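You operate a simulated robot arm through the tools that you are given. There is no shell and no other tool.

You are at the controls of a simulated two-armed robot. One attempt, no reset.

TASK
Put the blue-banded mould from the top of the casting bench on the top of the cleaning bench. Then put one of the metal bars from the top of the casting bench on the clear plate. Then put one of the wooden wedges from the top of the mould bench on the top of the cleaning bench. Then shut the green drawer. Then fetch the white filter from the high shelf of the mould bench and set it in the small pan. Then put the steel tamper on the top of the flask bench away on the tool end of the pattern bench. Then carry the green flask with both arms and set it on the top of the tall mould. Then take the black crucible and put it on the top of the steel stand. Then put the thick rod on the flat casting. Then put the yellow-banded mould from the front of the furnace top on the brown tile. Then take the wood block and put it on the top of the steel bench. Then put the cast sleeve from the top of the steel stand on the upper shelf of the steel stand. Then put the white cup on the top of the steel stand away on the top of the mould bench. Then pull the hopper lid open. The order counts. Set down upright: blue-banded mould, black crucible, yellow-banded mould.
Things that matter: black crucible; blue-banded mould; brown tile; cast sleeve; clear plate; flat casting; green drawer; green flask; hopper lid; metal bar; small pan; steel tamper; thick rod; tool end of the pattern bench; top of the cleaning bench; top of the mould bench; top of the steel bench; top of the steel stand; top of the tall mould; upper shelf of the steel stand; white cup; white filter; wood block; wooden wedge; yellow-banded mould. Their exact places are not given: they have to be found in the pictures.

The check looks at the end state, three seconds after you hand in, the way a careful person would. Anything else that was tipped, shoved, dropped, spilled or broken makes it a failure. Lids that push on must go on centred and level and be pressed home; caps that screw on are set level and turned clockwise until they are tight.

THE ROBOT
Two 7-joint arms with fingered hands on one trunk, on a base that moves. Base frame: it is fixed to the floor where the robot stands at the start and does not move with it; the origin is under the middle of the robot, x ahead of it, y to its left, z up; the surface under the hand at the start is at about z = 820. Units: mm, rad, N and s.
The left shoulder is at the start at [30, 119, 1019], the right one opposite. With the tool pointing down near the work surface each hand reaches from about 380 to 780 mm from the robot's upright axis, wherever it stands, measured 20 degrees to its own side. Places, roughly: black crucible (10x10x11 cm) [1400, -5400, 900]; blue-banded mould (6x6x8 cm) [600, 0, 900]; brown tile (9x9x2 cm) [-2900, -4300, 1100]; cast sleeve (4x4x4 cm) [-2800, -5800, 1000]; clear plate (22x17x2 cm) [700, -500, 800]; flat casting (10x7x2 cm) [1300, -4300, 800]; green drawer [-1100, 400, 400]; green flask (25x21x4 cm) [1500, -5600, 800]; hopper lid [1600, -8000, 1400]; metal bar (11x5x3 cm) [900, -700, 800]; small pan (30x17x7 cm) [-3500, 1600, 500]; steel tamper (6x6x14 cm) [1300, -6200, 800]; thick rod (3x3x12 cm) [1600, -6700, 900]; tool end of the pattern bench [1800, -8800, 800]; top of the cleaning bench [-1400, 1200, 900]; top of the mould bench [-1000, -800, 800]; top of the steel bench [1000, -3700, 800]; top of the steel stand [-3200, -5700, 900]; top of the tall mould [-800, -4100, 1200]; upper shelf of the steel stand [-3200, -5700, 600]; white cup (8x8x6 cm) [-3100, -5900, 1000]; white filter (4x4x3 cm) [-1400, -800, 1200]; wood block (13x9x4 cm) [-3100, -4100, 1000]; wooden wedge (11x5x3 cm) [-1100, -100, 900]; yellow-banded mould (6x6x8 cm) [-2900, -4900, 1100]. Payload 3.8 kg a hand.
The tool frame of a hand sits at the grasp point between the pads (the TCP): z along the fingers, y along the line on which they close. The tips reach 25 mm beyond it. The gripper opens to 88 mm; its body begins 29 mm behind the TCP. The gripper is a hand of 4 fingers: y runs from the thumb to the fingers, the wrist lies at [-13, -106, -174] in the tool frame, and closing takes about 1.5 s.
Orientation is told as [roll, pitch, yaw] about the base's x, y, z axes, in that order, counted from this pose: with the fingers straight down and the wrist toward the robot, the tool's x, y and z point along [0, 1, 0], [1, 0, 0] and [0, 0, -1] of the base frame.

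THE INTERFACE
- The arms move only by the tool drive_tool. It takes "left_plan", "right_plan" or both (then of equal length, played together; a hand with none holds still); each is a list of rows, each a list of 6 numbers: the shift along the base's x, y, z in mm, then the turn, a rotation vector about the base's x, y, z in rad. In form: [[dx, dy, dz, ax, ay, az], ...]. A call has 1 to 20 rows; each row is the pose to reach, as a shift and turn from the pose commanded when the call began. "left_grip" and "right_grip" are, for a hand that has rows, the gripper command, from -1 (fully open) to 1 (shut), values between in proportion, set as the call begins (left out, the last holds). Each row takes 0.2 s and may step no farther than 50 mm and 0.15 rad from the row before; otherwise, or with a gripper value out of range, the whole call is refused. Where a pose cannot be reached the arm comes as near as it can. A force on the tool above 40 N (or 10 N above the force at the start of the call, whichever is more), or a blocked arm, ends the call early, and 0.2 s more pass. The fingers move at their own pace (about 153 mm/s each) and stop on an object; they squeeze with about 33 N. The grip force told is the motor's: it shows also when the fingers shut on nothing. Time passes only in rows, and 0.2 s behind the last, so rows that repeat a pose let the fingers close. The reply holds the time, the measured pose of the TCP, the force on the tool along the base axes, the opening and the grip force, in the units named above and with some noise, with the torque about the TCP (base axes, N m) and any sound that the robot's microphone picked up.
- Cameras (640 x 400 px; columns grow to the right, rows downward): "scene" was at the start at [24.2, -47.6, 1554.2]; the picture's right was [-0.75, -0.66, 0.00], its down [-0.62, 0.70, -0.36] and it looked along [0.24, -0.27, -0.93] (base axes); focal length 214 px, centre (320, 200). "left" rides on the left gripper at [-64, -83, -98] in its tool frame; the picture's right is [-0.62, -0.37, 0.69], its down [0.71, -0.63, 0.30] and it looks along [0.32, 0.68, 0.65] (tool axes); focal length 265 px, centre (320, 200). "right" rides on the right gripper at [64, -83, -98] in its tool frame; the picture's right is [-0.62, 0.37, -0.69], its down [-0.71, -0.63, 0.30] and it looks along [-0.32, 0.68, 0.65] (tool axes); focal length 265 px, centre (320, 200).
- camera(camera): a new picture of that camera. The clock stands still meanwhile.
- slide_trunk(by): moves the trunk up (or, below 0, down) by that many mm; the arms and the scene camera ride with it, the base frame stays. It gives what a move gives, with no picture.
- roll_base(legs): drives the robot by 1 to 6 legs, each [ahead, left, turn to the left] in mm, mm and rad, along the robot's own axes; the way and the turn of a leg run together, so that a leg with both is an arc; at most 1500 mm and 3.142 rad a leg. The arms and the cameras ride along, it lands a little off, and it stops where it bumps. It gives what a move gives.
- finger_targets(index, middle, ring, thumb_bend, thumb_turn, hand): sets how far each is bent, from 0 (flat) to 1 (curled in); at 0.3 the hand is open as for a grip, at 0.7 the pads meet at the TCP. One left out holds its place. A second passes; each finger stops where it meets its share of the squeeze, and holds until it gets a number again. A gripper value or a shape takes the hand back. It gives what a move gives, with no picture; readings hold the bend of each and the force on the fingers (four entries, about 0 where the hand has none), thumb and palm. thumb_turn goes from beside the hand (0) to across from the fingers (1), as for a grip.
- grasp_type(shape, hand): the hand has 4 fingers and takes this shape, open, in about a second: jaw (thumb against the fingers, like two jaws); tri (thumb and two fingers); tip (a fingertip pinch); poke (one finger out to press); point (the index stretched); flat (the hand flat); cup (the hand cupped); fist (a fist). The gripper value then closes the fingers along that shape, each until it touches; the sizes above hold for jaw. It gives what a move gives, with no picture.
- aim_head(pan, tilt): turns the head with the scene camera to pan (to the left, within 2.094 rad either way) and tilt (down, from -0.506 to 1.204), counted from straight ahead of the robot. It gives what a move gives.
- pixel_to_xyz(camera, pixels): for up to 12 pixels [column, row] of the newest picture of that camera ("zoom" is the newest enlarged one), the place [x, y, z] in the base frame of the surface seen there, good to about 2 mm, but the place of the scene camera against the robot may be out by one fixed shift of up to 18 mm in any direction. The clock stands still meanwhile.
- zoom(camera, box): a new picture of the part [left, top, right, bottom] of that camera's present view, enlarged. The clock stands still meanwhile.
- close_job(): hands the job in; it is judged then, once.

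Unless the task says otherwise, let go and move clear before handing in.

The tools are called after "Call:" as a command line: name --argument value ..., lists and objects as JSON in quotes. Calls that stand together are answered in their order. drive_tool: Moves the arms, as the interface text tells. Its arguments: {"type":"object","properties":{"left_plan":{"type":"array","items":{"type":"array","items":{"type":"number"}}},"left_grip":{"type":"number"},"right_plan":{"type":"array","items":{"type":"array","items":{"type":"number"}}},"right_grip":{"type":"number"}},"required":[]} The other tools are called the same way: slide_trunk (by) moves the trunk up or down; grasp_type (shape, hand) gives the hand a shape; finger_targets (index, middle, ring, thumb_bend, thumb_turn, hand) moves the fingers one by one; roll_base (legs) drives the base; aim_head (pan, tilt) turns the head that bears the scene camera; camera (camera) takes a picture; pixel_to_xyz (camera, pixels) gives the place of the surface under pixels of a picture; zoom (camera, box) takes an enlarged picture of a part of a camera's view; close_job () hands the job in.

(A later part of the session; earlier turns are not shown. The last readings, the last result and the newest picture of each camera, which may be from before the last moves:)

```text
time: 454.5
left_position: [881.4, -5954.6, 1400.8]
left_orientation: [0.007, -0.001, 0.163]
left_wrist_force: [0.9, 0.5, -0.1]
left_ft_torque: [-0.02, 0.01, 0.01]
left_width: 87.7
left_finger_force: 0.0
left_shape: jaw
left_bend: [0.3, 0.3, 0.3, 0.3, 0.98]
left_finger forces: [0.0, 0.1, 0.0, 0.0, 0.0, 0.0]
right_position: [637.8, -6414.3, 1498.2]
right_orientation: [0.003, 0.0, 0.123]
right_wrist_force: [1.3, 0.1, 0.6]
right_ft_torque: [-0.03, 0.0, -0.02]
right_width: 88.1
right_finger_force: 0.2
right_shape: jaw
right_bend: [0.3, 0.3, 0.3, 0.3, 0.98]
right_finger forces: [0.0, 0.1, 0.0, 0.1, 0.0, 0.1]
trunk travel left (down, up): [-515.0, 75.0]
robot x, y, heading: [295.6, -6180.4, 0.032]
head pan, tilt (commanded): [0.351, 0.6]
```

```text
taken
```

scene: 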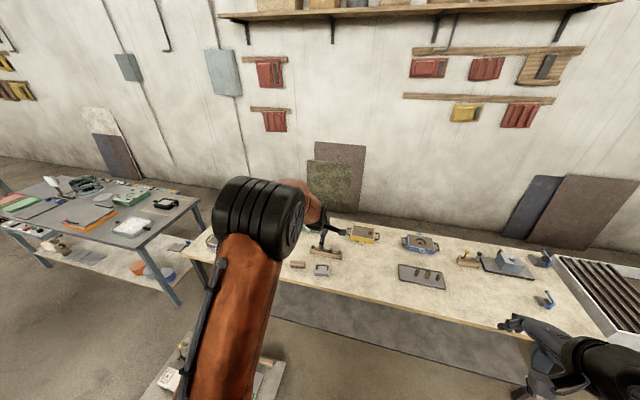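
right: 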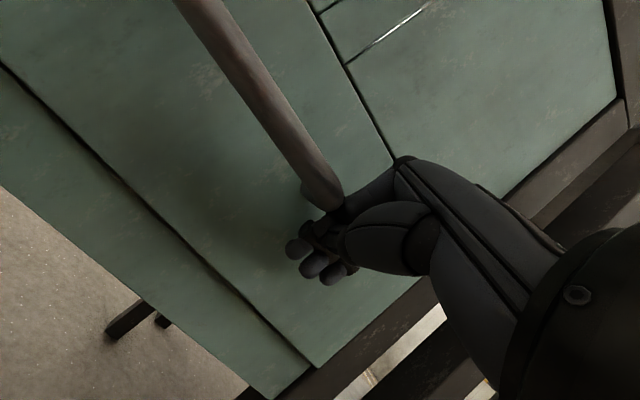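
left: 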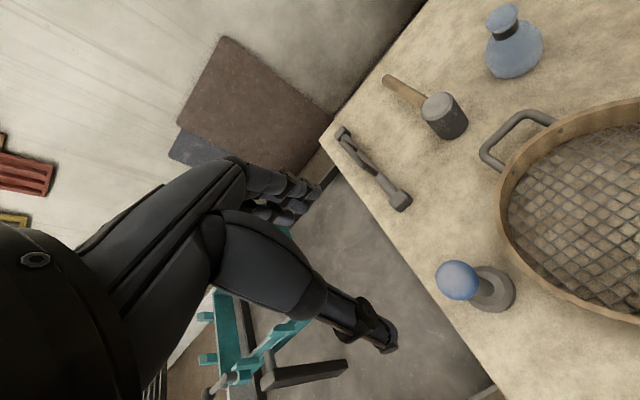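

The left arm blocks the view; turning the robot to face the flask directly.

Call:
roll_base --legs '[[0, 0, 0.42]]'

Call:
aim_head --pan 0.0 --tilt 0.6

Call:
camera --camera "scene"

Call:
zoom --camera "scene" --box '[220, 170, 420, 290]'

```text
time: 456.2
left_position: [736.1, -5733.5, 1400.8]
left_orientation: [0.006, -0.002, 0.59]
left_wrist_force: [0.4, 0.3, 0.0]
left_ft_torque: [0.0, 0.0, 0.0]
left_width: 87.6
left_finger_force: 0.1
left_shape: jaw
left_bend: [0.3, 0.3, 0.3, 0.3, 0.98]
left_finger forces: [0.1, 0.1, 0.0, 0.1, 0.0, 0.0]
right_position: [703.2, -6252.0, 1498.3]
right_orientation: [0.004, 0.0, 0.549]
right_wrist_force: [-0.5, 0.0, 0.2]
right_ft_torque: [-0.01, 0.01, 0.01]
right_width: 87.9
right_finger_force: 0.1
right_shape: jaw
right_bend: [0.3, 0.3, 0.3, 0.3, 0.98]
right_finger forces: [0.1, 0.0, 0.0, 0.0, 0.0, 0.1]
trunk travel left (down, up): [-515.0, 75.0]
robot x, y, heading: [297.9, -6179.5, 0.455]
head pan, tilt (commanded): [0.351, 0.6]
```

```text
time: 457.0
left_position: [736.1, -5732.5, 1400.9]
left_orientation: [0.006, -0.001, 0.591]
left_wrist_force: [0.7, -1.0, -0.1]
left_ft_torque: [0.03, 0.0, -0.03]
left_width: 87.8
left_finger_force: 0.2
left_shape: jaw
left_bend: [0.3, 0.3, 0.3, 0.3, 0.98]
left_finger forces: [0.1, 0.1, 0.1, 0.0, 0.0, 0.0]
right_position: [704.1, -6252.9, 1498.2]
right_orientation: [0.003, -0.001, 0.549]
right_wrist_force: [-0.1, -0.5, 0.3]
right_ft_torque: [0.0, 0.03, 0.0]
right_width: 87.9
right_finger_force: 0.1
right_shape: jaw
right_bend: [0.3, 0.3, 0.3, 0.3, 0.98]
right_finger forces: [0.0, 0.0, 0.1, 0.0, 0.0, 0.0]
trunk travel left (down, up): [-515.0, 75.0]
robot x, y, heading: [295.4, -6178.0, 0.456]
head pan, tilt (commanded): [0.0, 0.6]
```

```text
taken
```

scene: 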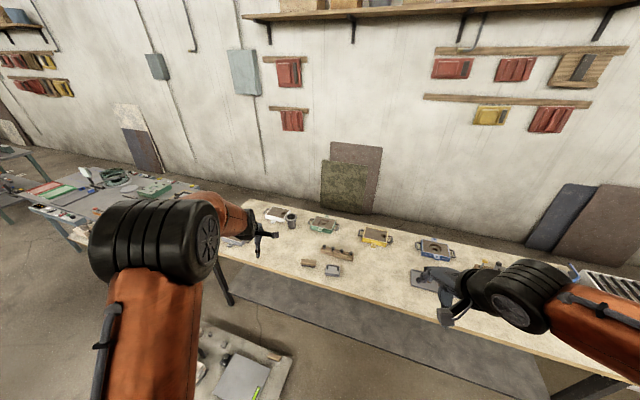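

```text
3.20 times, centred on (320, 230) of scene
```

zoom: 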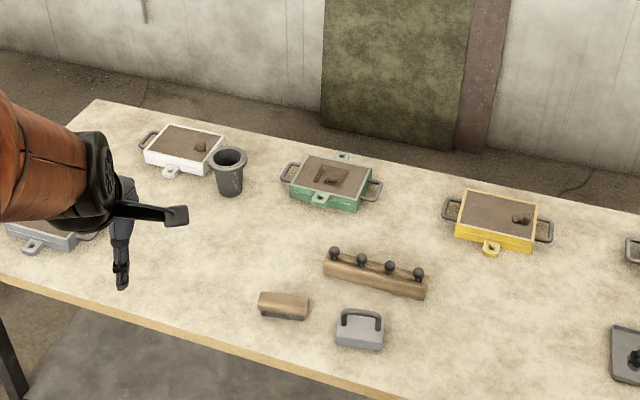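

The green flask (zoom (330,182)) has loop handles at its ends; the black crucible is at zoom (229,170). Measuring them.

Call:
pixel_to_xyz --camera "zoom" --pixels '[[288, 172], [377, 190], [330, 180], [295, 190], [358, 208], [372, 170], [318, 157], [320, 198], [229, 160], [228, 190], [380, 365], [100, 102]]'

```text
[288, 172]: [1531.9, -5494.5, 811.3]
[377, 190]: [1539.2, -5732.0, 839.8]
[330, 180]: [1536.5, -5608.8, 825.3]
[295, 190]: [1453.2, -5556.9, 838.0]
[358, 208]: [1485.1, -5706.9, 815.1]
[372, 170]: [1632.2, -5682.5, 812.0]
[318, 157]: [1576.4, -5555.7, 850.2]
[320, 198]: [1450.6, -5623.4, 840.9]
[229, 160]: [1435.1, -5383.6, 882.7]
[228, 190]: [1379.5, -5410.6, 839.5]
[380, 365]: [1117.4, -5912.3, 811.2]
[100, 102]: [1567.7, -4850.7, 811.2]
```

Flask centre ≈(1533,-5610), handles at y≈-5495 and -5732 — too deep to reach with both hands past the pallet. Checking the space behind the bench, along the wall.

Call:
pixel_to_xyz --camera "scene" --pixels '[[345, 213], [322, 207], [365, 214], [290, 190], [260, 180], [410, 220], [240, 185], [200, 175], [160, 172], [300, 150], [340, 190], [230, 200]]'

Call:
zoom --camera "scene" --box '[0, 100, 400, 260]'

```text
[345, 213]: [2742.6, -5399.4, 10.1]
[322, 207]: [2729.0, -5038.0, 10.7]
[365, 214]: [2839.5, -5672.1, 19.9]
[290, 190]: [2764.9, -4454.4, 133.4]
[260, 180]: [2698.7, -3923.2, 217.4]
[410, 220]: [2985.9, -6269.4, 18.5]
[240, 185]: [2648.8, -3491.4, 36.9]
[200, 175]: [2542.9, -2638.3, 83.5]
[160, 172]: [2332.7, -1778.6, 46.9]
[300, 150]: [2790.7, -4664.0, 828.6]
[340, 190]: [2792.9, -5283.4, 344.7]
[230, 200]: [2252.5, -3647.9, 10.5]
```

```text
1.60 times, centred on (200, 180) of scene
```

zoom: 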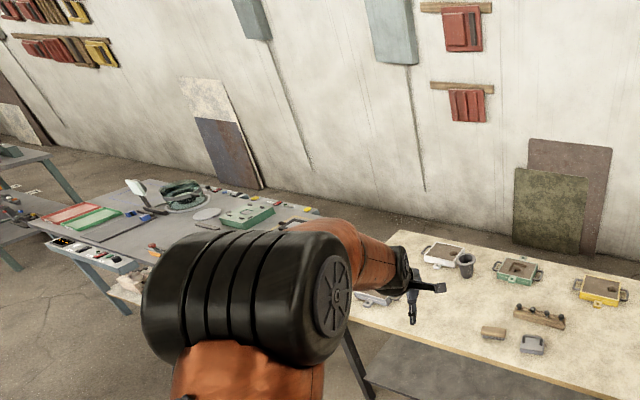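

The wall/boards are at x≈2740, leaving over 1 m behind the flask bench. I'll go round the north end of the steel bench to reach that back aisle.

Call:
roll_base --legs '[[0, 0, -0.456], [-300, 400, 0], [0, 1100, 0]]'

Call:
roll_base --legs '[[100, 300, 0], [0, 1200, 0], [0, 650, 0]]'

Call:
aim_head --pan 0.0 --tilt 0.5

Call:
camera --camera "scene"

```text
time: 466.6
left_position: [571.4, -4451.7, 1401.1]
left_orientation: [0.007, -0.001, 0.147]
left_wrist_force: [0.3, -0.3, 0.2]
left_ft_torque: [0.0, 0.0, -0.04]
left_width: 87.8
left_finger_force: 0.0
left_shape: jaw
left_bend: [0.3, 0.3, 0.3, 0.3, 0.98]
left_finger forces: [0.0, 0.0, 0.1, 0.0, 0.0, 0.0]
right_position: [318.9, -4907.9, 1498.1]
right_orientation: [0.002, -0.001, 0.103]
right_wrist_force: [-0.7, -0.4, -0.2]
right_ft_torque: [-0.01, -0.01, 0.04]
right_width: 88.2
right_finger_force: 0.1
right_shape: jaw
right_bend: [0.3, 0.3, 0.3, 0.3, 0.98]
right_finger forces: [0.0, 0.0, 0.1, 0.0, 0.1, 0.1]
trunk travel left (down, up): [-515.0, 75.0]
robot x, y, heading: [-15.5, -4667.6, 0.009]
head pan, tilt (commanded): [0.0, 0.6]
```

```text
time: 477.5
left_position: [601.8, -2298.4, 1400.8]
left_orientation: [0.007, -0.002, 0.17]
left_wrist_force: [-0.2, -0.1, -0.8]
left_ft_torque: [-0.02, 0.01, -0.01]
left_width: 87.7
left_finger_force: 0.0
left_shape: jaw
left_bend: [0.3, 0.3, 0.3, 0.3, 0.98]
left_finger forces: [0.0, 0.0, 0.0, 0.0, 0.0, 0.0]
right_position: [359.8, -2760.0, 1498.5]
right_orientation: [0.004, 0.0, 0.128]
right_wrist_force: [-0.3, -0.1, -0.3]
right_ft_torque: [-0.01, 0.02, 0.02]
right_width: 87.8
right_finger_force: 0.1
right_shape: jaw
right_bend: [0.3, 0.3, 0.3, 0.3, 0.98]
right_finger forces: [0.0, 0.0, 0.1, 0.1, 0.0, 0.0]
trunk travel left (down, up): [-515.0, 75.0]
robot x, y, heading: [18.6, -2527.2, 0.035]
head pan, tilt (commanded): [0.0, 0.6]
```

```text
time: 478.2
left_position: [601.7, -2299.1, 1401.0]
left_orientation: [0.007, -0.003, 0.171]
left_wrist_force: [0.7, 0.0, -0.4]
left_ft_torque: [-0.01, 0.03, 0.02]
left_width: 87.6
left_finger_force: 0.1
left_shape: jaw
left_bend: [0.3, 0.3, 0.3, 0.3, 0.98]
left_finger forces: [0.1, 0.1, 0.0, 0.0, 0.1, 0.1]
right_position: [360.6, -2759.2, 1498.8]
right_orientation: [0.003, 0.001, 0.129]
right_wrist_force: [0.3, 0.4, 0.4]
right_ft_torque: [0.02, -0.03, 0.02]
right_width: 88.2
right_finger_force: 0.0
right_shape: jaw
right_bend: [0.3, 0.3, 0.3, 0.3, 0.98]
right_finger forces: [0.1, 0.1, 0.0, 0.0, 0.0, 0.0]
trunk travel left (down, up): [-515.0, 75.0]
robot x, y, heading: [17.6, -2525.7, 0.036]
head pan, tilt (commanded): [0.0, 0.499]
```

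```text
taken
```

scene: 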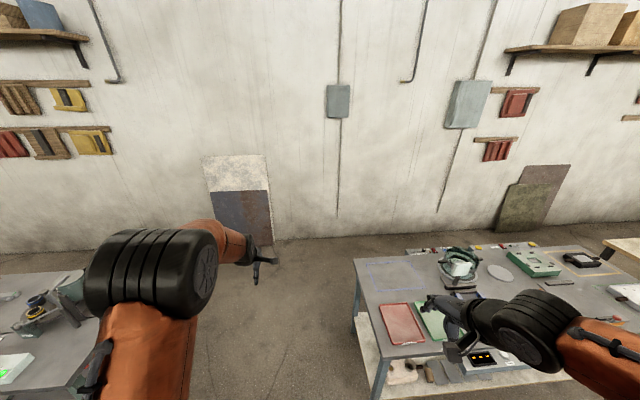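

Open passage ahead. Measuring the steel bench corners and free floor.

Call:
pixel_to_xyz --camera "scene" --pixels '[[378, 358], [357, 262], [600, 250], [270, 250], [330, 245], [300, 300], [95, 320], [420, 235], [500, 235], [600, 240]]'

```text
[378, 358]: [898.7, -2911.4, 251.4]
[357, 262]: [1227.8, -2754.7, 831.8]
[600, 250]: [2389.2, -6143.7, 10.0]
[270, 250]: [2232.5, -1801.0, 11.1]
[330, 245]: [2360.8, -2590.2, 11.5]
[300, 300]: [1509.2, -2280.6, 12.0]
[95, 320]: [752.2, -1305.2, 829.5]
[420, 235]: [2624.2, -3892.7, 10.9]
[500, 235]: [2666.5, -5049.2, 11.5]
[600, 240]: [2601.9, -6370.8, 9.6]
```

Passage is wide. Driving through, turning at x≈1480, then down the wall aisle facing the benches' backs.

Call:
roll_base --legs '[[850, 150, -0.036], [610, 50, 0], [0, 0, 1.55], [0, 0, 1.71]]'

Call:
aim_head --pan 1.2 --tilt 0.5

Call:
camera --camera "scene"

```text
time: 493.7
left_position: [916.2, -2562.9, 1400.4]
left_orientation: [0.008, -0.002, -2.908]
left_wrist_force: [-0.5, 0.4, 0.2]
left_ft_torque: [0.01, 0.01, 0.01]
left_width: 87.4
left_finger_force: 0.0
left_shape: jaw
left_bend: [0.3, 0.3, 0.3, 0.3, 0.98]
left_finger forces: [0.1, 0.0, 0.0, 0.0, 0.0, 0.1]
right_position: [1128.0, -2088.3, 1497.7]
right_orientation: [0.004, -0.001, -2.95]
right_wrist_force: [-0.6, 0.1, 0.0]
right_ft_torque: [0.01, 0.0, -0.01]
right_width: 88.0
right_finger_force: 0.1
right_shape: jaw
right_bend: [0.3, 0.3, 0.3, 0.3, 0.98]
right_finger forces: [0.0, 0.0, 0.0, 0.1, 0.0, 0.0]
trunk travel left (down, up): [-515.0, 75.0]
robot x, y, heading: [1482.9, -2295.8, -3.043]
head pan, tilt (commanded): [0.0, 0.499]
```

```text
time: 495.1
left_position: [915.0, -2564.8, 1400.7]
left_orientation: [0.007, -0.003, -2.908]
left_wrist_force: [-0.3, 0.7, -0.1]
left_ft_torque: [-0.03, 0.02, 0.0]
left_width: 87.9
left_finger_force: 0.0
left_shape: jaw
left_bend: [0.3, 0.3, 0.3, 0.3, 0.98]
left_finger forces: [0.0, 0.0, 0.0, 0.0, 0.0, 0.0]
right_position: [1127.6, -2088.2, 1497.9]
right_orientation: [0.004, 0.001, -2.95]
right_wrist_force: [0.5, -0.8, 1.2]
right_ft_torque: [-0.01, 0.01, 0.03]
right_width: 88.0
right_finger_force: 0.0
right_shape: jaw
right_bend: [0.3, 0.3, 0.3, 0.3, 0.98]
right_finger forces: [0.0, 0.1, 0.0, 0.0, 0.0, 0.0]
trunk travel left (down, up): [-515.0, 75.0]
robot x, y, heading: [1485.0, -2301.4, -3.044]
head pan, tilt (commanded): [1.201, 0.499]
```

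```text
taken
```

scene: 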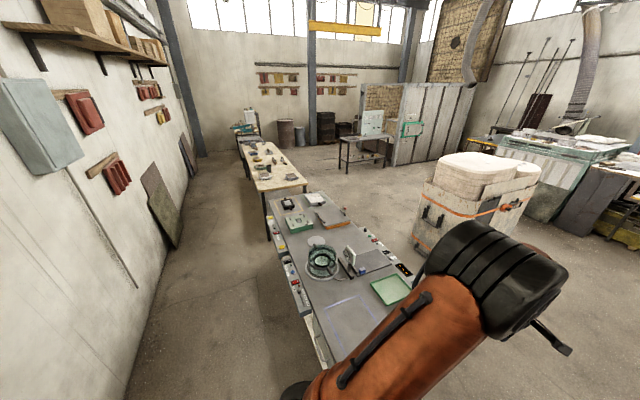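

The wall aisle is clear. Driving down it to the flask.

Call:
roll_base --legs '[[-255, 1130, 0.02], [-20, 1050, 0], [-20, 950, 0]]'

Call:
aim_head --pan 0.0 --tilt 0.7

Call:
camera --camera "scene"

```text
time: 510.6
left_position: [1533.4, -5651.2, 1401.4]
left_orientation: [0.007, -0.002, -2.911]
left_wrist_force: [-0.2, 0.0, 1.1]
left_ft_torque: [-0.03, -0.01, -0.01]
left_width: 87.9
left_finger_force: 0.0
left_shape: jaw
left_bend: [0.3, 0.3, 0.3, 0.3, 0.98]
left_finger forces: [0.1, 0.1, 0.0, 0.1, 0.0, 0.0]
right_position: [1747.5, -5175.3, 1498.4]
right_orientation: [0.004, 0.0, -2.951]
right_wrist_force: [0.1, -0.9, -0.6]
right_ft_torque: [0.05, -0.01, -0.04]
right_width: 88.2
right_finger_force: 0.0
right_shape: jaw
right_bend: [0.3, 0.3, 0.3, 0.3, 0.98]
right_finger forces: [0.0, 0.0, 0.0, 0.0, 0.1, 0.0]
trunk travel left (down, up): [-515.0, 75.0]
robot x, y, heading: [2104.0, -5391.4, -3.043]
head pan, tilt (commanded): [1.201, 0.499]
```

```text
time: 512.0
left_position: [1534.3, -5651.3, 1400.5]
left_orientation: [0.008, -0.002, -2.912]
left_wrist_force: [0.1, 0.2, 0.0]
left_ft_torque: [0.02, 0.0, 0.0]
left_width: 87.8
left_finger_force: 0.0
left_shape: jaw
left_bend: [0.3, 0.3, 0.3, 0.3, 0.98]
left_finger forces: [0.2, 0.1, 0.0, 0.0, 0.0, 0.0]
right_position: [1747.9, -5175.7, 1499.5]
right_orientation: [0.004, -0.001, -2.952]
right_wrist_force: [-0.2, -0.1, 0.2]
right_ft_torque: [0.0, 0.01, 0.04]
right_width: 87.7
right_finger_force: 0.0
right_shape: jaw
right_bend: [0.3, 0.3, 0.3, 0.3, 0.98]
right_finger forces: [0.1, 0.0, 0.1, 0.0, 0.1, 0.0]
trunk travel left (down, up): [-515.0, 75.0]
robot x, y, heading: [2102.7, -5390.5, -3.044]
head pan, tilt (commanded): [0.0, 0.7]
```

```text
taken
```

scene: 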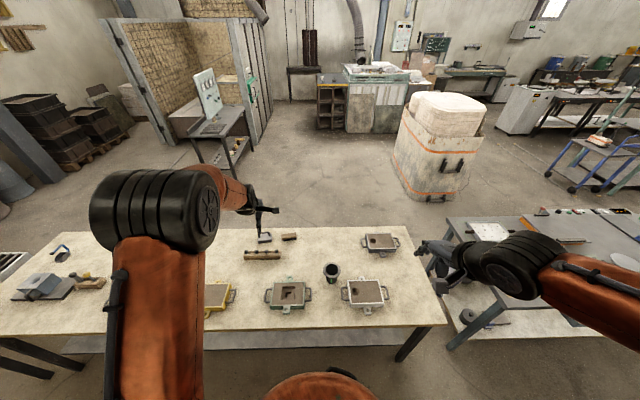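

Flask at (290,295) in view. Aligning the base with it and lowering the trunk to working height.

Call:
roll_base --legs '[[25, 152, 0.02]]'

Call:
slide_trunk --by -300

Call:
aim_head --pan 0.0 --tilt 0.95

Call:
camera --camera "scene"

Call:
zoom --camera "scene" --box '[220, 130, 420, 260]'

```text
time: 513.4
left_position: [1530.4, -5811.2, 1401.2]
left_orientation: [0.006, -0.002, -2.894]
left_wrist_force: [0.0, 0.0, -0.1]
left_ft_torque: [-0.01, -0.01, -0.02]
left_width: 87.5
left_finger_force: 0.2
left_shape: jaw
left_bend: [0.3, 0.3, 0.3, 0.3, 0.98]
left_finger forces: [0.1, 0.0, 0.1, 0.0, 0.0, 0.0]
right_position: [1735.4, -5332.6, 1497.4]
right_orientation: [0.005, 0.0, -2.934]
right_wrist_force: [-0.6, -0.1, 0.7]
right_ft_torque: [0.0, 0.0, 0.02]
right_width: 88.2
right_finger_force: 0.1
right_shape: jaw
right_bend: [0.3, 0.3, 0.3, 0.3, 0.98]
right_finger forces: [0.0, 0.0, 0.0, 0.0, 0.1, 0.1]
trunk travel left (down, up): [-515.0, 75.0]
robot x, y, heading: [2092.9, -5537.3, -3.026]
head pan, tilt (commanded): [0.0, 0.7]
```

```text
time: 516.4
left_position: [1530.9, -5814.5, 1100.0]
left_orientation: [0.006, -0.001, -2.891]
left_wrist_force: [-0.2, -0.5, -0.8]
left_ft_torque: [0.0, -0.02, 0.0]
left_width: 87.8
left_finger_force: 0.1
left_shape: jaw
left_bend: [0.3, 0.3, 0.3, 0.3, 0.98]
left_finger forces: [0.0, 0.0, 0.0, 0.0, 0.0, 0.1]
right_position: [1734.8, -5333.3, 1198.9]
right_orientation: [0.005, 0.0, -2.933]
right_wrist_force: [-0.5, -1.1, 0.2]
right_ft_torque: [-0.02, -0.02, 0.0]
right_width: 88.2
right_finger_force: 0.1
right_shape: jaw
right_bend: [0.3, 0.3, 0.3, 0.3, 0.98]
right_finger forces: [0.1, 0.0, 0.1, 0.0, 0.1, 0.0]
trunk travel left (down, up): [-215.0, 375.0]
robot x, y, heading: [2091.8, -5539.5, -3.03]
head pan, tilt (commanded): [0.0, 0.7]
```

```text
time: 517.1
left_position: [1530.2, -5814.5, 1101.3]
left_orientation: [0.007, -0.004, -2.892]
left_wrist_force: [0.0, 0.2, -0.6]
left_ft_torque: [0.03, 0.02, -0.02]
left_width: 87.8
left_finger_force: 0.1
left_shape: jaw
left_bend: [0.3, 0.3, 0.3, 0.3, 0.98]
left_finger forces: [0.0, 0.0, 0.1, 0.1, 0.1, 0.0]
right_position: [1736.0, -5335.5, 1198.8]
right_orientation: [0.004, -0.001, -2.933]
right_wrist_force: [-0.7, 0.7, -0.1]
right_ft_torque: [-0.01, 0.0, -0.01]
right_width: 87.9
right_finger_force: 0.0
right_shape: jaw
right_bend: [0.3, 0.3, 0.3, 0.3, 0.98]
right_finger forces: [0.0, 0.0, 0.0, 0.1, 0.0, 0.0]
trunk travel left (down, up): [-215.0, 375.0]
robot x, y, heading: [2091.8, -5538.8, -3.025]
head pan, tilt (commanded): [0.0, 0.949]
```

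```text
taken
```

scene: 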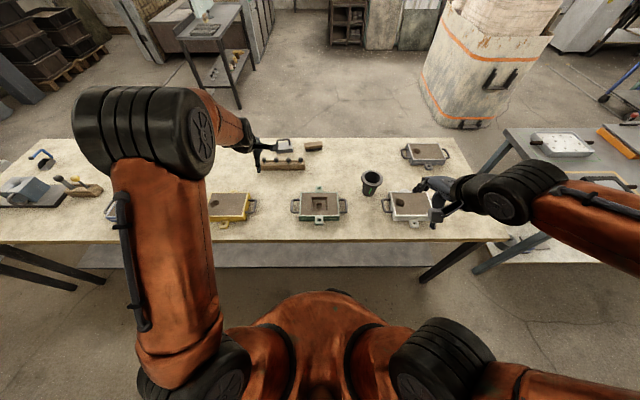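

```text
3.08 times, centred on (320, 195) of scene
```

zoom: 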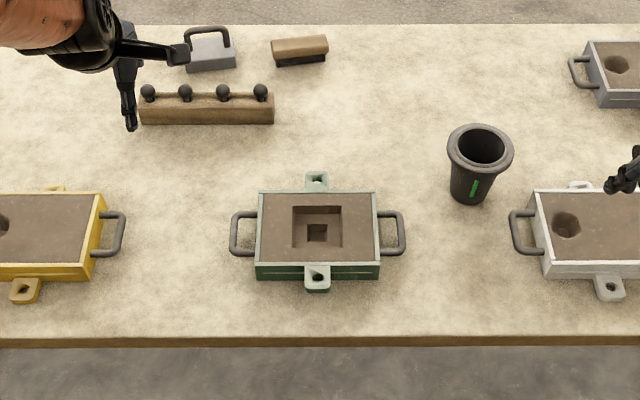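

A clear view: flask handles at zoom (243,233) and (392,233). Measuring handle bars and body.

Call:
pixel_to_xyz --camera "zoom" --pixels '[[233, 233], [245, 212], [245, 254], [402, 233], [391, 212], [391, 254], [258, 193], [376, 193], [380, 265], [256, 265], [318, 275], [318, 240]]'

```text
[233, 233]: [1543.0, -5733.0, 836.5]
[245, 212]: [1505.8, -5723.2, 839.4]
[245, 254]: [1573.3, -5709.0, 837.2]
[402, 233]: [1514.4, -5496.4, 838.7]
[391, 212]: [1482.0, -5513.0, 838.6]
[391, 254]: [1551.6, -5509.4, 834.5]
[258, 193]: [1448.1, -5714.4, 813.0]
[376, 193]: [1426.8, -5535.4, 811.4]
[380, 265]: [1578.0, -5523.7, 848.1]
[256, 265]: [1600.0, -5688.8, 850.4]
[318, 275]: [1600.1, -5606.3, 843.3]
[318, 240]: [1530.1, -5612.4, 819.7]
```

The flask is aligned with my heading. Bringing both hands above their handles, yaw matched, for close-up measuring.

Call:
drive_tool --left_plan '[[2, 12, -10, 0, 0, -0.02], [4, 24, -25, 0, 0, -0.04], [6, 36, -40, 0, 0, -0.06], [7, 48, -55, 0, 0, -0.09], [8, 60, -70, 0, 0, -0.11], [9, 75, -85, 0, 0, -0.13], [10, 85, -100, 0, 0, -0.133]]' --right_plan '[[-31, -23, -28, 0, 0, -0.015], [-62, -47, -56, 0, 0, -0.03], [-94, -70, -84, 0, 0, -0.045], [-125, -94, -112, 0, 0, -0.06], [-156, -118, -140, 0, 0, -0.075], [-187, -141, -168, 0, 0, -0.09], [-217, -163, -196, 0, 0, -0.092]]' --left_grip -1 --right_grip -1

Call:
camera --camera "left"

Call:
camera --camera "right"

```text
time: 518.7
left_position: [1538.8, -5728.8, 998.9]
left_orientation: [0.004, -0.001, -3.026]
left_wrist_force: [0.1, 0.2, 0.3]
left_ft_torque: [-0.02, -0.04, -0.03]
left_width: 87.6
left_finger_force: 0.1
left_shape: jaw
left_bend: [0.3, 0.3, 0.3, 0.3, 0.98]
left_finger forces: [0.0, 0.0, 0.1, 0.0, 0.0, 0.0]
right_position: [1516.5, -5498.0, 1000.9]
right_orientation: [0.004, 0.001, -3.026]
right_wrist_force: [-0.2, 0.0, -1.1]
right_ft_torque: [-0.02, 0.01, -0.03]
right_width: 88.0
right_finger_force: 0.1
right_shape: jaw
right_bend: [0.3, 0.3, 0.3, 0.3, 0.98]
right_finger forces: [0.1, 0.1, 0.1, 0.0, 0.1, 0.1]
trunk travel left (down, up): [-215.0, 375.0]
robot x, y, heading: [2096.4, -5542.3, -3.026]
head pan, tilt (commanded): [0.0, 0.949]
```

```text
taken
```

left: 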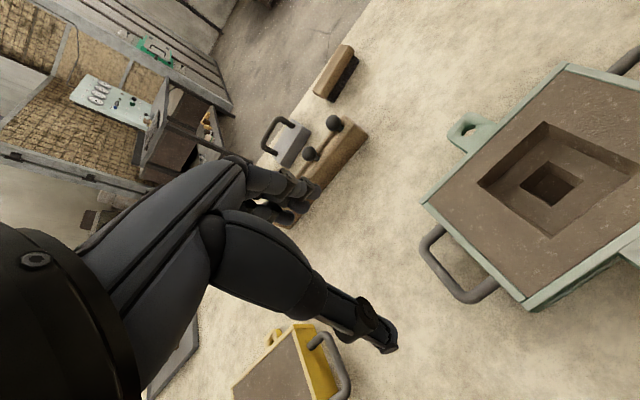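

```text
taken
```

right: 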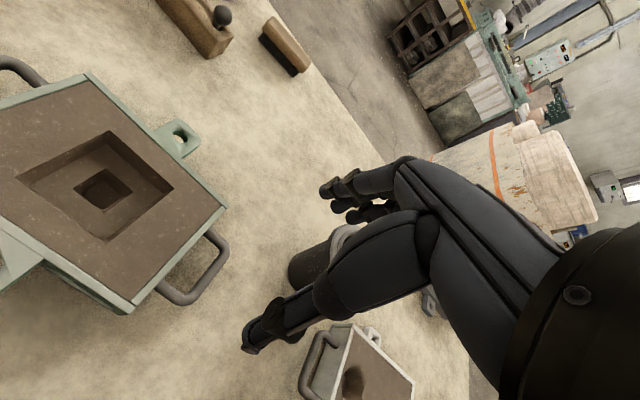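

Measuring both handles in the arm frame from the hand cameras.

Call:
pixel_to_xyz --camera "right" --pixels '[[212, 276], [225, 250], [192, 300], [208, 238], [165, 292], [226, 205], [133, 308], [230, 300], [300, 262], [330, 240], [340, 330]]'

Call:
pixel_to_xyz --camera "left" --pixels '[[440, 278], [427, 245], [465, 298], [437, 232], [492, 288], [424, 205], [530, 305], [420, 300], [330, 350], [345, 385]]'

```text
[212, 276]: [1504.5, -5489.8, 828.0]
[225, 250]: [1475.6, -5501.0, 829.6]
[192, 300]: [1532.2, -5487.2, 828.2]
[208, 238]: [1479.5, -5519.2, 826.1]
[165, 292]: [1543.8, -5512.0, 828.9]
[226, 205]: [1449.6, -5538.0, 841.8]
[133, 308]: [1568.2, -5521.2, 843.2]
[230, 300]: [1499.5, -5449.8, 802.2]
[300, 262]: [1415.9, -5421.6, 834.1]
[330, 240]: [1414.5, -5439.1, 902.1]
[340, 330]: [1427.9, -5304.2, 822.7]
```

```text
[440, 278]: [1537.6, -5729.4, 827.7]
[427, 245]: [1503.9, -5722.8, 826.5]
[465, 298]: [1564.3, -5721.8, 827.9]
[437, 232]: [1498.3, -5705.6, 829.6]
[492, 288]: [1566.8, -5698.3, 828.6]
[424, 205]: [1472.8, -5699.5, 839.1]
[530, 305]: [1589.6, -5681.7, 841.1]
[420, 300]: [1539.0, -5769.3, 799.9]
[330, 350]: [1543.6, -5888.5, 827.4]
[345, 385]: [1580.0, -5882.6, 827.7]
```

Handle loops: right centre ≈(1510,-5509), left centre ≈(1532,-5711), wire z≈826, loop width ≈70. Lowering both hands together to just above, then checking.

Call:
drive_tool --left_plan '[[-2, 6, -35, 0, 0, 0], [-4, 12, -70, 0, 0, 0], [-6, 18, -100, 0, 0, 0]]' --right_plan '[[-2, -3, -35, 0, 0, 0], [-4, -6, -70, 0, 0, 0], [-5, -10, -102, 0, 0, 0]]'

Call:
camera --camera "left"

Call:
camera --camera "right"

```text
time: 519.5
left_position: [1532.3, -5712.3, 898.8]
left_orientation: [0.009, -0.001, -3.027]
left_wrist_force: [0.2, 0.1, 0.4]
left_ft_torque: [0.03, -0.01, 0.0]
left_width: 87.8
left_finger_force: 0.0
left_shape: jaw
left_bend: [0.3, 0.3, 0.3, 0.3, 0.98]
left_finger forces: [0.1, 0.0, 0.0, 0.0, 0.0, 0.1]
right_position: [1511.5, -5507.0, 899.8]
right_orientation: [0.004, 0.001, -3.026]
right_wrist_force: [0.0, 0.0, 0.0]
right_ft_torque: [0.0, -0.04, 0.0]
right_width: 87.9
right_finger_force: 0.0
right_shape: jaw
right_bend: [0.3, 0.3, 0.3, 0.3, 0.98]
right_finger forces: [0.0, 0.0, 0.0, 0.0, 0.0, 0.0]
trunk travel left (down, up): [-215.0, 375.0]
robot x, y, heading: [2094.4, -5541.3, -3.027]
head pan, tilt (commanded): [0.0, 0.949]
```

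```text
taken
```

left: 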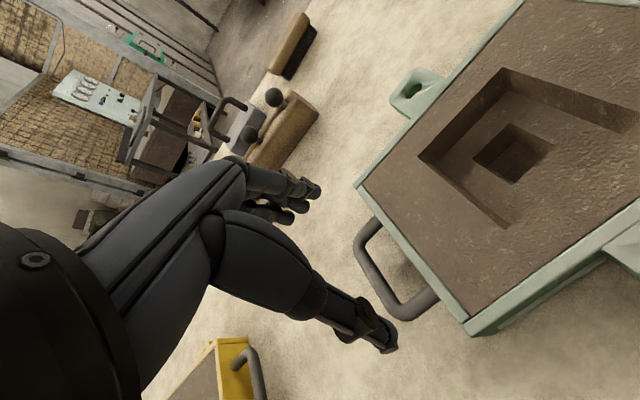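

```text
taken
```

right: 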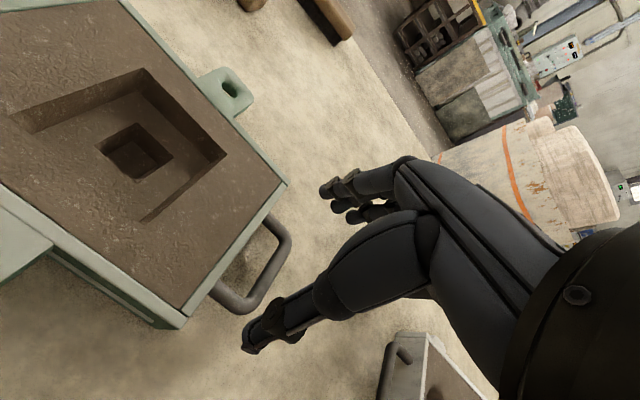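

Call:
pixel_to_xyz --camera "right" --pixels '[[272, 275], [285, 238], [250, 302], [268, 220], [220, 296], [283, 185], [180, 322]]'

Call:
pixel_to_xyz --camera "left" --pixels '[[375, 280], [360, 245], [402, 310], [375, 225], [432, 300], [360, 185], [470, 330]]'

```text
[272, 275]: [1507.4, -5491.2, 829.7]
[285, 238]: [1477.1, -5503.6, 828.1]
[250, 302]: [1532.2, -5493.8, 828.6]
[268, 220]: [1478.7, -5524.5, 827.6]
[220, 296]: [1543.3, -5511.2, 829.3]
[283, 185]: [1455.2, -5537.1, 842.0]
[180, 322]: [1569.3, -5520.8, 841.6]
```

```text
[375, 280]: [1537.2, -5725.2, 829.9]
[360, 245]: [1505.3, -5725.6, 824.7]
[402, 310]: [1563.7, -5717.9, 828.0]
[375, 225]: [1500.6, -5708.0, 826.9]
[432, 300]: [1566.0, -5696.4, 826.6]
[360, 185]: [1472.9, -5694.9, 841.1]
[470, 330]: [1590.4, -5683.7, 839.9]
```

Positions confirmed. Descending both hands to z≈832 around the handles.

Call:
drive_tool --left_plan '[[1, 1, -25, 0, 0, 0], [1, 1, -48, 0, 0, 0], [1, 1, -60, 0, 0, 0], [1, 1, -67, 0, 0, 0]]' --right_plan '[[-1, -1, -25, 0, 0, 0], [-1, -1, -48, 0, 0, 0], [-1, -1, -60, 0, 0, 0], [-1, -1, -68, 0, 0, 0]]'

Call:
camera --camera "left"

Call:
camera --camera "right"

Call:
zoom --camera "scene" --box '[220, 130, 420, 260]'

```text
time: 520.5
left_position: [1534.7, -5709.7, 834.0]
left_orientation: [0.004, -0.003, -3.025]
left_wrist_force: [-1.2, 0.3, 1.3]
left_ft_torque: [0.0, 0.08, 0.02]
left_width: 87.6
left_finger_force: 0.2
left_shape: jaw
left_bend: [0.3, 0.3, 0.3, 0.3, 0.98]
left_finger forces: [1.2, 0.0, 0.0, 0.0, 0.0, 0.0]
right_position: [1512.4, -5509.3, 831.2]
right_orientation: [0.004, -0.002, -3.025]
right_wrist_force: [-1.3, 0.2, 3.8]
right_ft_torque: [-0.04, 0.23, 0.03]
right_width: 88.1
right_finger_force: 0.1
right_shape: jaw
right_bend: [0.28, 0.3, 0.3, 0.3, 0.98]
right_finger forces: [3.7, 0.0, 0.0, 0.1, 0.1, 0.1]
trunk travel left (down, up): [-215.0, 375.0]
robot x, y, heading: [2095.4, -5540.8, -3.025]
head pan, tilt (commanded): [0.0, 0.949]
```

```text
taken
```

left: 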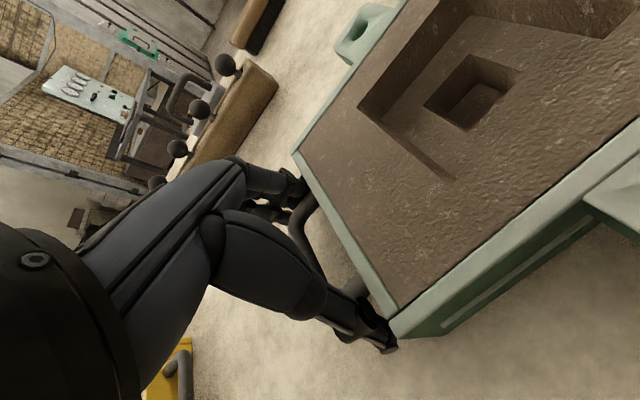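

```text
taken
```

right: 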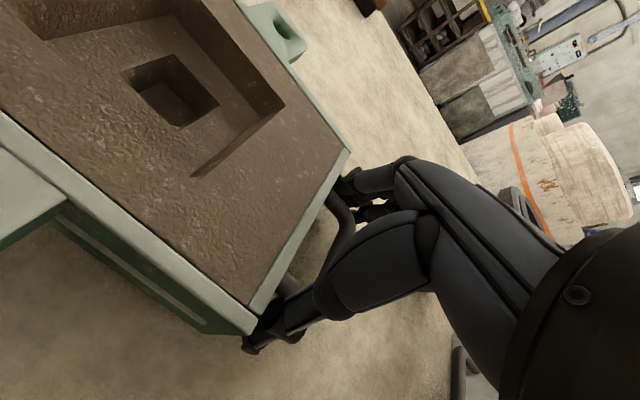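

```text
3.08 times, centred on (320, 195) of scene
```

zoom: 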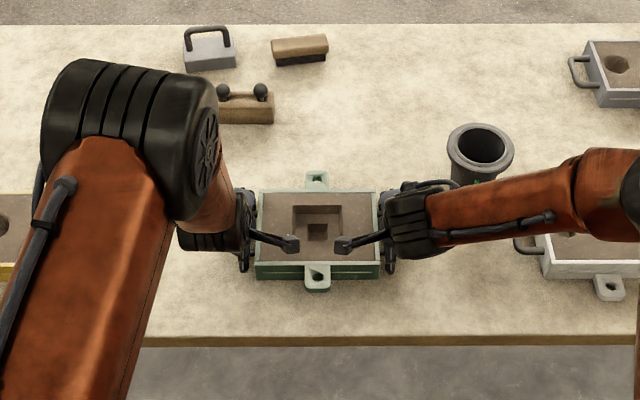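

The index fingertips rest lightly on the far bars (1–4 N): the open fingers sit nearer the centre than the thumb. Raising slightly, shifting both hands 14 mm forward, and lowering again.

Call:
drive_tool --left_plan '[[0, 0, 12, 0, 0, 0], [-7, -1, 14, 0, 0, 0], [-14, -2, 14, 0, 0, 0], [-14, -2, 6, 0, 0, 0], [-14, -2, 0, 0, 0, 0]]' --right_plan '[[0, 0, 14, 0, 0, 0], [-7, -1, 16, 0, 0, 0], [-14, -2, 16, 0, 0, 0], [-14, -2, 8, 0, 0, 0], [-14, -2, 2, 0, 0, 0]]'

Call:
camera --camera "left"

Call:
camera --camera "right"

```text
time: 521.7
left_position: [1521.5, -5711.7, 834.6]
left_orientation: [0.005, -0.002, -3.024]
left_wrist_force: [2.3, 0.6, 5.1]
left_ft_torque: [0.01, -0.22, -0.01]
left_width: 87.7
left_finger_force: 0.1
left_shape: jaw
left_bend: [0.3, 0.3, 0.3, 0.24, 0.98]
left_finger forces: [0.1, 0.1, 0.0, 0.0, 4.1, 0.0]
right_position: [1498.6, -5510.8, 834.9]
right_orientation: [0.003, -0.002, -3.025]
right_wrist_force: [1.9, -0.5, 2.7]
right_ft_torque: [0.01, -0.16, -0.01]
right_width: 87.6
right_finger_force: 0.1
right_shape: jaw
right_bend: [0.3, 0.3, 0.3, 0.27, 0.97]
right_finger forces: [0.0, 0.0, 0.1, 0.1, 2.4, 0.0]
trunk travel left (down, up): [-215.0, 375.0]
robot x, y, heading: [2092.7, -5539.2, -3.022]
head pan, tilt (commanded): [0.0, 0.949]
```

```text
taken
```

left: 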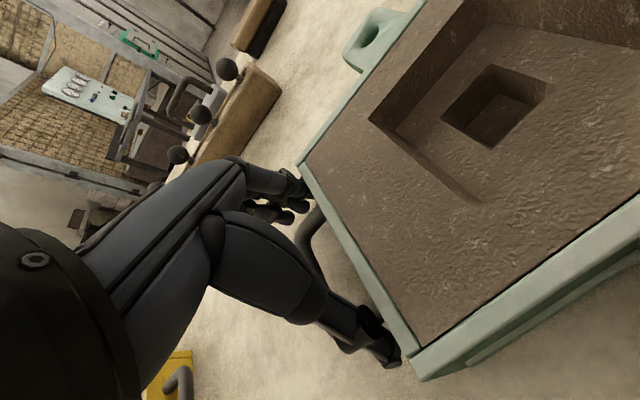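

```text
taken
```

right: 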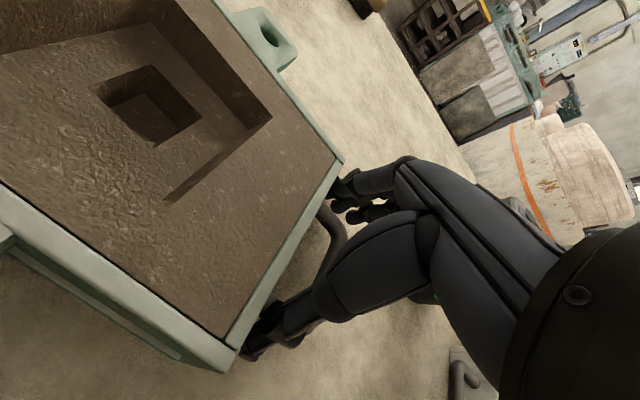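

Now the thumbs touch the near bars; the right offset is halfway. Adjusting by +6.5 mm.

Call:
drive_tool --left_plan '[[0, 0, 12, 0, 0, 0], [6.5, 0.8, 14, 0, 0, 0], [6.5, 0.8, 6, 0, 0, 0], [6.5, 0.8, -1, 0, 0, 0]]' --right_plan '[[0, 0, 12, 0, 0, 0], [6.5, 0.8, 14, 0, 0, 0], [6.5, 0.8, 6, 0, 0, 0], [6.5, 0.8, -2, 0, 0, 0]]'

```text
time: 522.7
left_position: [1528.5, -5709.1, 832.5]
left_orientation: [0.006, -0.002, -3.026]
left_wrist_force: [0.1, 0.3, -0.8]
left_ft_torque: [-0.03, -0.02, 0.0]
left_width: 88.0
left_finger_force: 0.1
left_shape: jaw
left_bend: [0.3, 0.3, 0.3, 0.29, 0.97]
left_finger forces: [0.0, 0.0, 0.0, 0.0, 0.5, 0.0]
right_position: [1505.1, -5510.3, 831.6]
right_orientation: [0.003, 0.0, -3.024]
right_wrist_force: [0.3, -0.5, -0.2]
right_ft_torque: [0.01, -0.01, -0.01]
right_width: 87.9
right_finger_force: 0.1
right_shape: jaw
right_bend: [0.3, 0.3, 0.3, 0.3, 0.97]
right_finger forces: [0.0, 0.0, 0.1, 0.0, 0.0, 0.1]
trunk travel left (down, up): [-215.0, 375.0]
robot x, y, heading: [2092.8, -5538.4, -3.024]
head pan, tilt (commanded): [0.0, 0.949]
```

Both hands now straddle the loops freely. Closing both together.

Call:
drive_tool --left_plan '[[0, 0, 0, 0, 0, 0], [0, 0, 0, 0, 0, 0], [0, 0, 0, 0, 0, 0], [0, 0, 0, 0, 0, 0], [0, 0, 0, 0, 0, 0], [0, 0, 0, 0, 0, 0], [0, 0, 0, 0, 0, 0], [0, 0, 0, 0, 0, 0]]' --right_plan '[[0, 0, 0, 0, 0, 0], [0, 0, 0, 0, 0, 0], [0, 0, 0, 0, 0, 0], [0, 0, 0, 0, 0, 0], [0, 0, 0, 0, 0, 0], [0, 0, 0, 0, 0, 0], [0, 0, 0, 0, 0, 0], [0, 0, 0, 0, 0, 0]]' --left_grip 1 --right_grip 1

Call:
camera --camera "left"

Call:
camera --camera "right"

```text
time: 524.5
left_position: [1526.7, -5710.2, 831.1]
left_orientation: [0.008, -0.001, -3.024]
left_wrist_force: [0.0, -1.4, 1.3]
left_ft_torque: [0.0, -0.17, -0.08]
left_width: 63.8
left_finger_force: 32.9
left_shape: jaw
left_bend: [0.27, 0.41, 0.36, 0.38, 0.98]
left_finger forces: [24.3, 10.3, 4.1, 0.1, 40.2, 0.0]
right_position: [1503.7, -5510.9, 830.6]
right_orientation: [0.003, 0.002, -3.024]
right_wrist_force: [-0.8, 1.9, 0.3]
right_ft_torque: [0.0, 0.15, 0.09]
right_width: 61.5
right_finger_force: 33.2
right_shape: jaw
right_bend: [0.27, 0.41, 0.36, 0.45, 0.98]
right_finger forces: [25.2, 9.5, 4.0, 0.0, 42.1, 0.0]
trunk travel left (down, up): [-215.0, 375.0]
robot x, y, heading: [2094.8, -5536.5, -3.023]
head pan, tilt (commanded): [0.0, 0.949]
```

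```text
taken
```

left: 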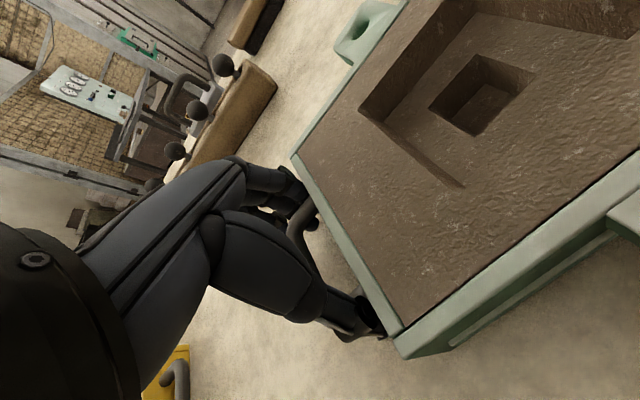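

```text
taken
```

right: 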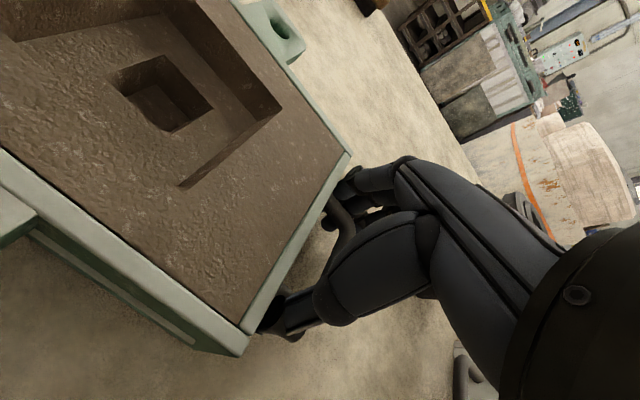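

Both handles are gripped (thumbs ≈41 N). Lifting together gently.

Call:
drive_tool --left_plan '[[0, 0, 4, 0, 0, 0], [0, 0, 8, 0, 0, 0], [0, 0, 14, 0, 0, 0], [0, 0, 20, 0, 0, 0]]' --right_plan '[[0, 0, 4, 0, 0, 0], [0, 0, 8, 0, 0, 0], [0, 0, 14, 0, 0, 0], [0, 0, 20, 0, 0, 0]]'

Call:
zoom --camera "scene" --box '[220, 130, 420, 260]'

```text
time: 525.5
left_position: [1525.9, -5710.1, 853.9]
left_orientation: [0.008, -0.001, -3.025]
left_wrist_force: [0.4, -0.8, -6.7]
left_ft_torque: [0.03, -0.16, -0.05]
left_width: 63.7
left_finger_force: 33.0
left_shape: jaw
left_bend: [0.27, 0.41, 0.36, 0.38, 0.98]
left_finger forces: [24.6, 10.1, 4.1, 0.1, 40.4, 0.0]
right_position: [1504.6, -5510.4, 850.1]
right_orientation: [0.003, 0.003, -3.025]
right_wrist_force: [-0.7, 1.3, -6.1]
right_ft_torque: [-0.03, 0.15, 0.07]
right_width: 61.3
right_finger_force: 33.3
right_shape: jaw
right_bend: [0.27, 0.41, 0.36, 0.45, 0.98]
right_finger forces: [25.2, 9.5, 4.1, 0.1, 42.1, 0.0]
trunk travel left (down, up): [-215.0, 375.0]
robot x, y, heading: [2096.8, -5538.6, -3.027]
head pan, tilt (commanded): [0.0, 0.949]
```

```text
3.08 times, centred on (320, 195) of scene
```

zoom: 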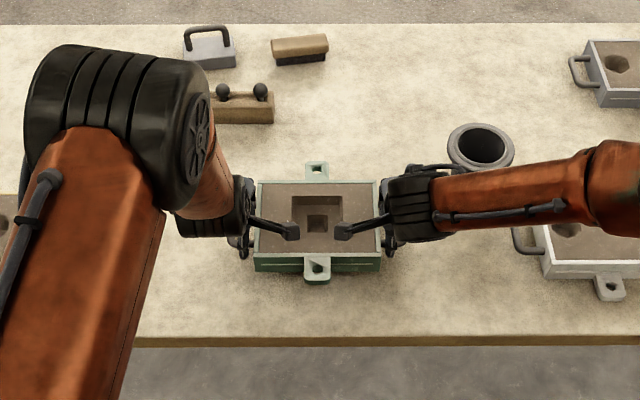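

Flask is up, weight shared (≈6.5 N each). Lifting further and raising the trunk for transport.

Call:
drive_tool --left_plan '[[0, 0, 20, 0, 0, 0], [0, 0, 45, 0, 0, 0], [0, 0, 70, 0, 0, 0], [0, 0, 95, 0, 0, 0], [0, 0, 120, 0, 0, 0]]' --right_plan '[[0, 0, 20, 0, 0, 0], [0, 0, 45, 0, 0, 0], [0, 0, 70, 0, 0, 0], [0, 0, 95, 0, 0, 0], [0, 0, 120, 0, 0, 0]]'

Call:
slide_trunk --by 370

Call:
camera --camera "left"

Call:
camera --camera "right"

```text
time: 526.7
left_position: [1526.5, -5712.1, 973.8]
left_orientation: [0.006, 0.0, -3.025]
left_wrist_force: [-0.5, 2.8, -6.1]
left_ft_torque: [0.08, -0.17, -0.17]
left_width: 63.9
left_finger_force: 32.9
left_shape: jaw
left_bend: [0.27, 0.41, 0.37, 0.38, 0.98]
left_finger forces: [24.1, 10.0, 3.8, 0.0, 40.5, 0.0]
right_position: [1504.9, -5510.8, 971.8]
right_orientation: [0.003, 0.0, -3.023]
right_wrist_force: [0.8, -4.1, -7.0]
right_ft_torque: [-0.06, 0.16, 0.11]
right_width: 61.0
right_finger_force: 33.4
right_shape: jaw
right_bend: [0.27, 0.41, 0.37, 0.46, 0.97]
right_finger forces: [25.1, 9.8, 4.2, 0.0, 41.8, 0.1]
trunk travel left (down, up): [-215.0, 375.0]
robot x, y, heading: [2097.2, -5542.4, -3.024]
head pan, tilt (commanded): [0.0, 0.949]
```

```text
time: 530.3
left_position: [1526.1, -5712.6, 1342.1]
left_orientation: [0.005, 0.0, -3.027]
left_wrist_force: [-0.1, 5.5, -7.8]
left_ft_torque: [0.12, -0.17, -0.19]
left_width: 63.7
left_finger_force: 32.4
left_shape: jaw
left_bend: [0.27, 0.42, 0.38, 0.39, 0.98]
left_finger forces: [24.2, 10.2, 3.9, 0.0, 40.1, 0.0]
right_position: [1503.3, -5509.8, 1341.2]
right_orientation: [0.004, 0.003, -3.024]
right_wrist_force: [1.5, -4.3, -8.4]
right_ft_torque: [-0.11, 0.19, 0.14]
right_width: 61.0
right_finger_force: 33.1
right_shape: jaw
right_bend: [0.27, 0.42, 0.38, 0.46, 0.97]
right_finger forces: [25.1, 10.0, 4.1, 0.1, 41.8, 0.0]
trunk travel left (down, up): [-585.0, 5.0]
robot x, y, heading: [2090.6, -5539.8, -3.029]
head pan, tilt (commanded): [0.0, 0.949]
```

```text
taken
```

left: 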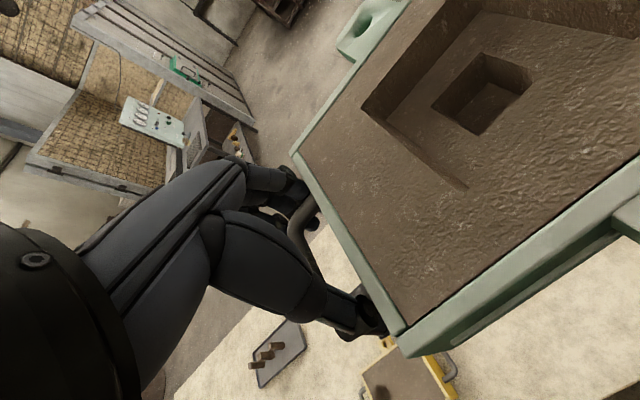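

```text
taken
```

right: 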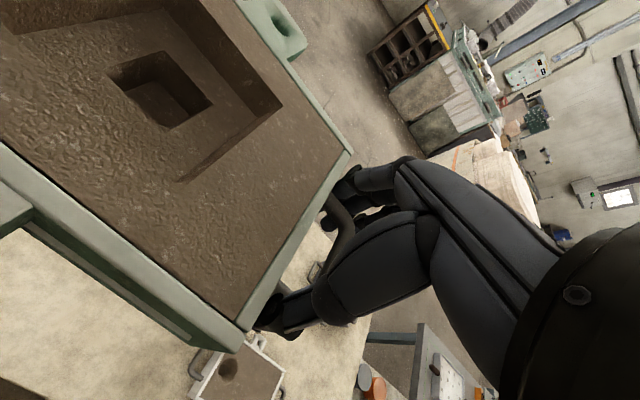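

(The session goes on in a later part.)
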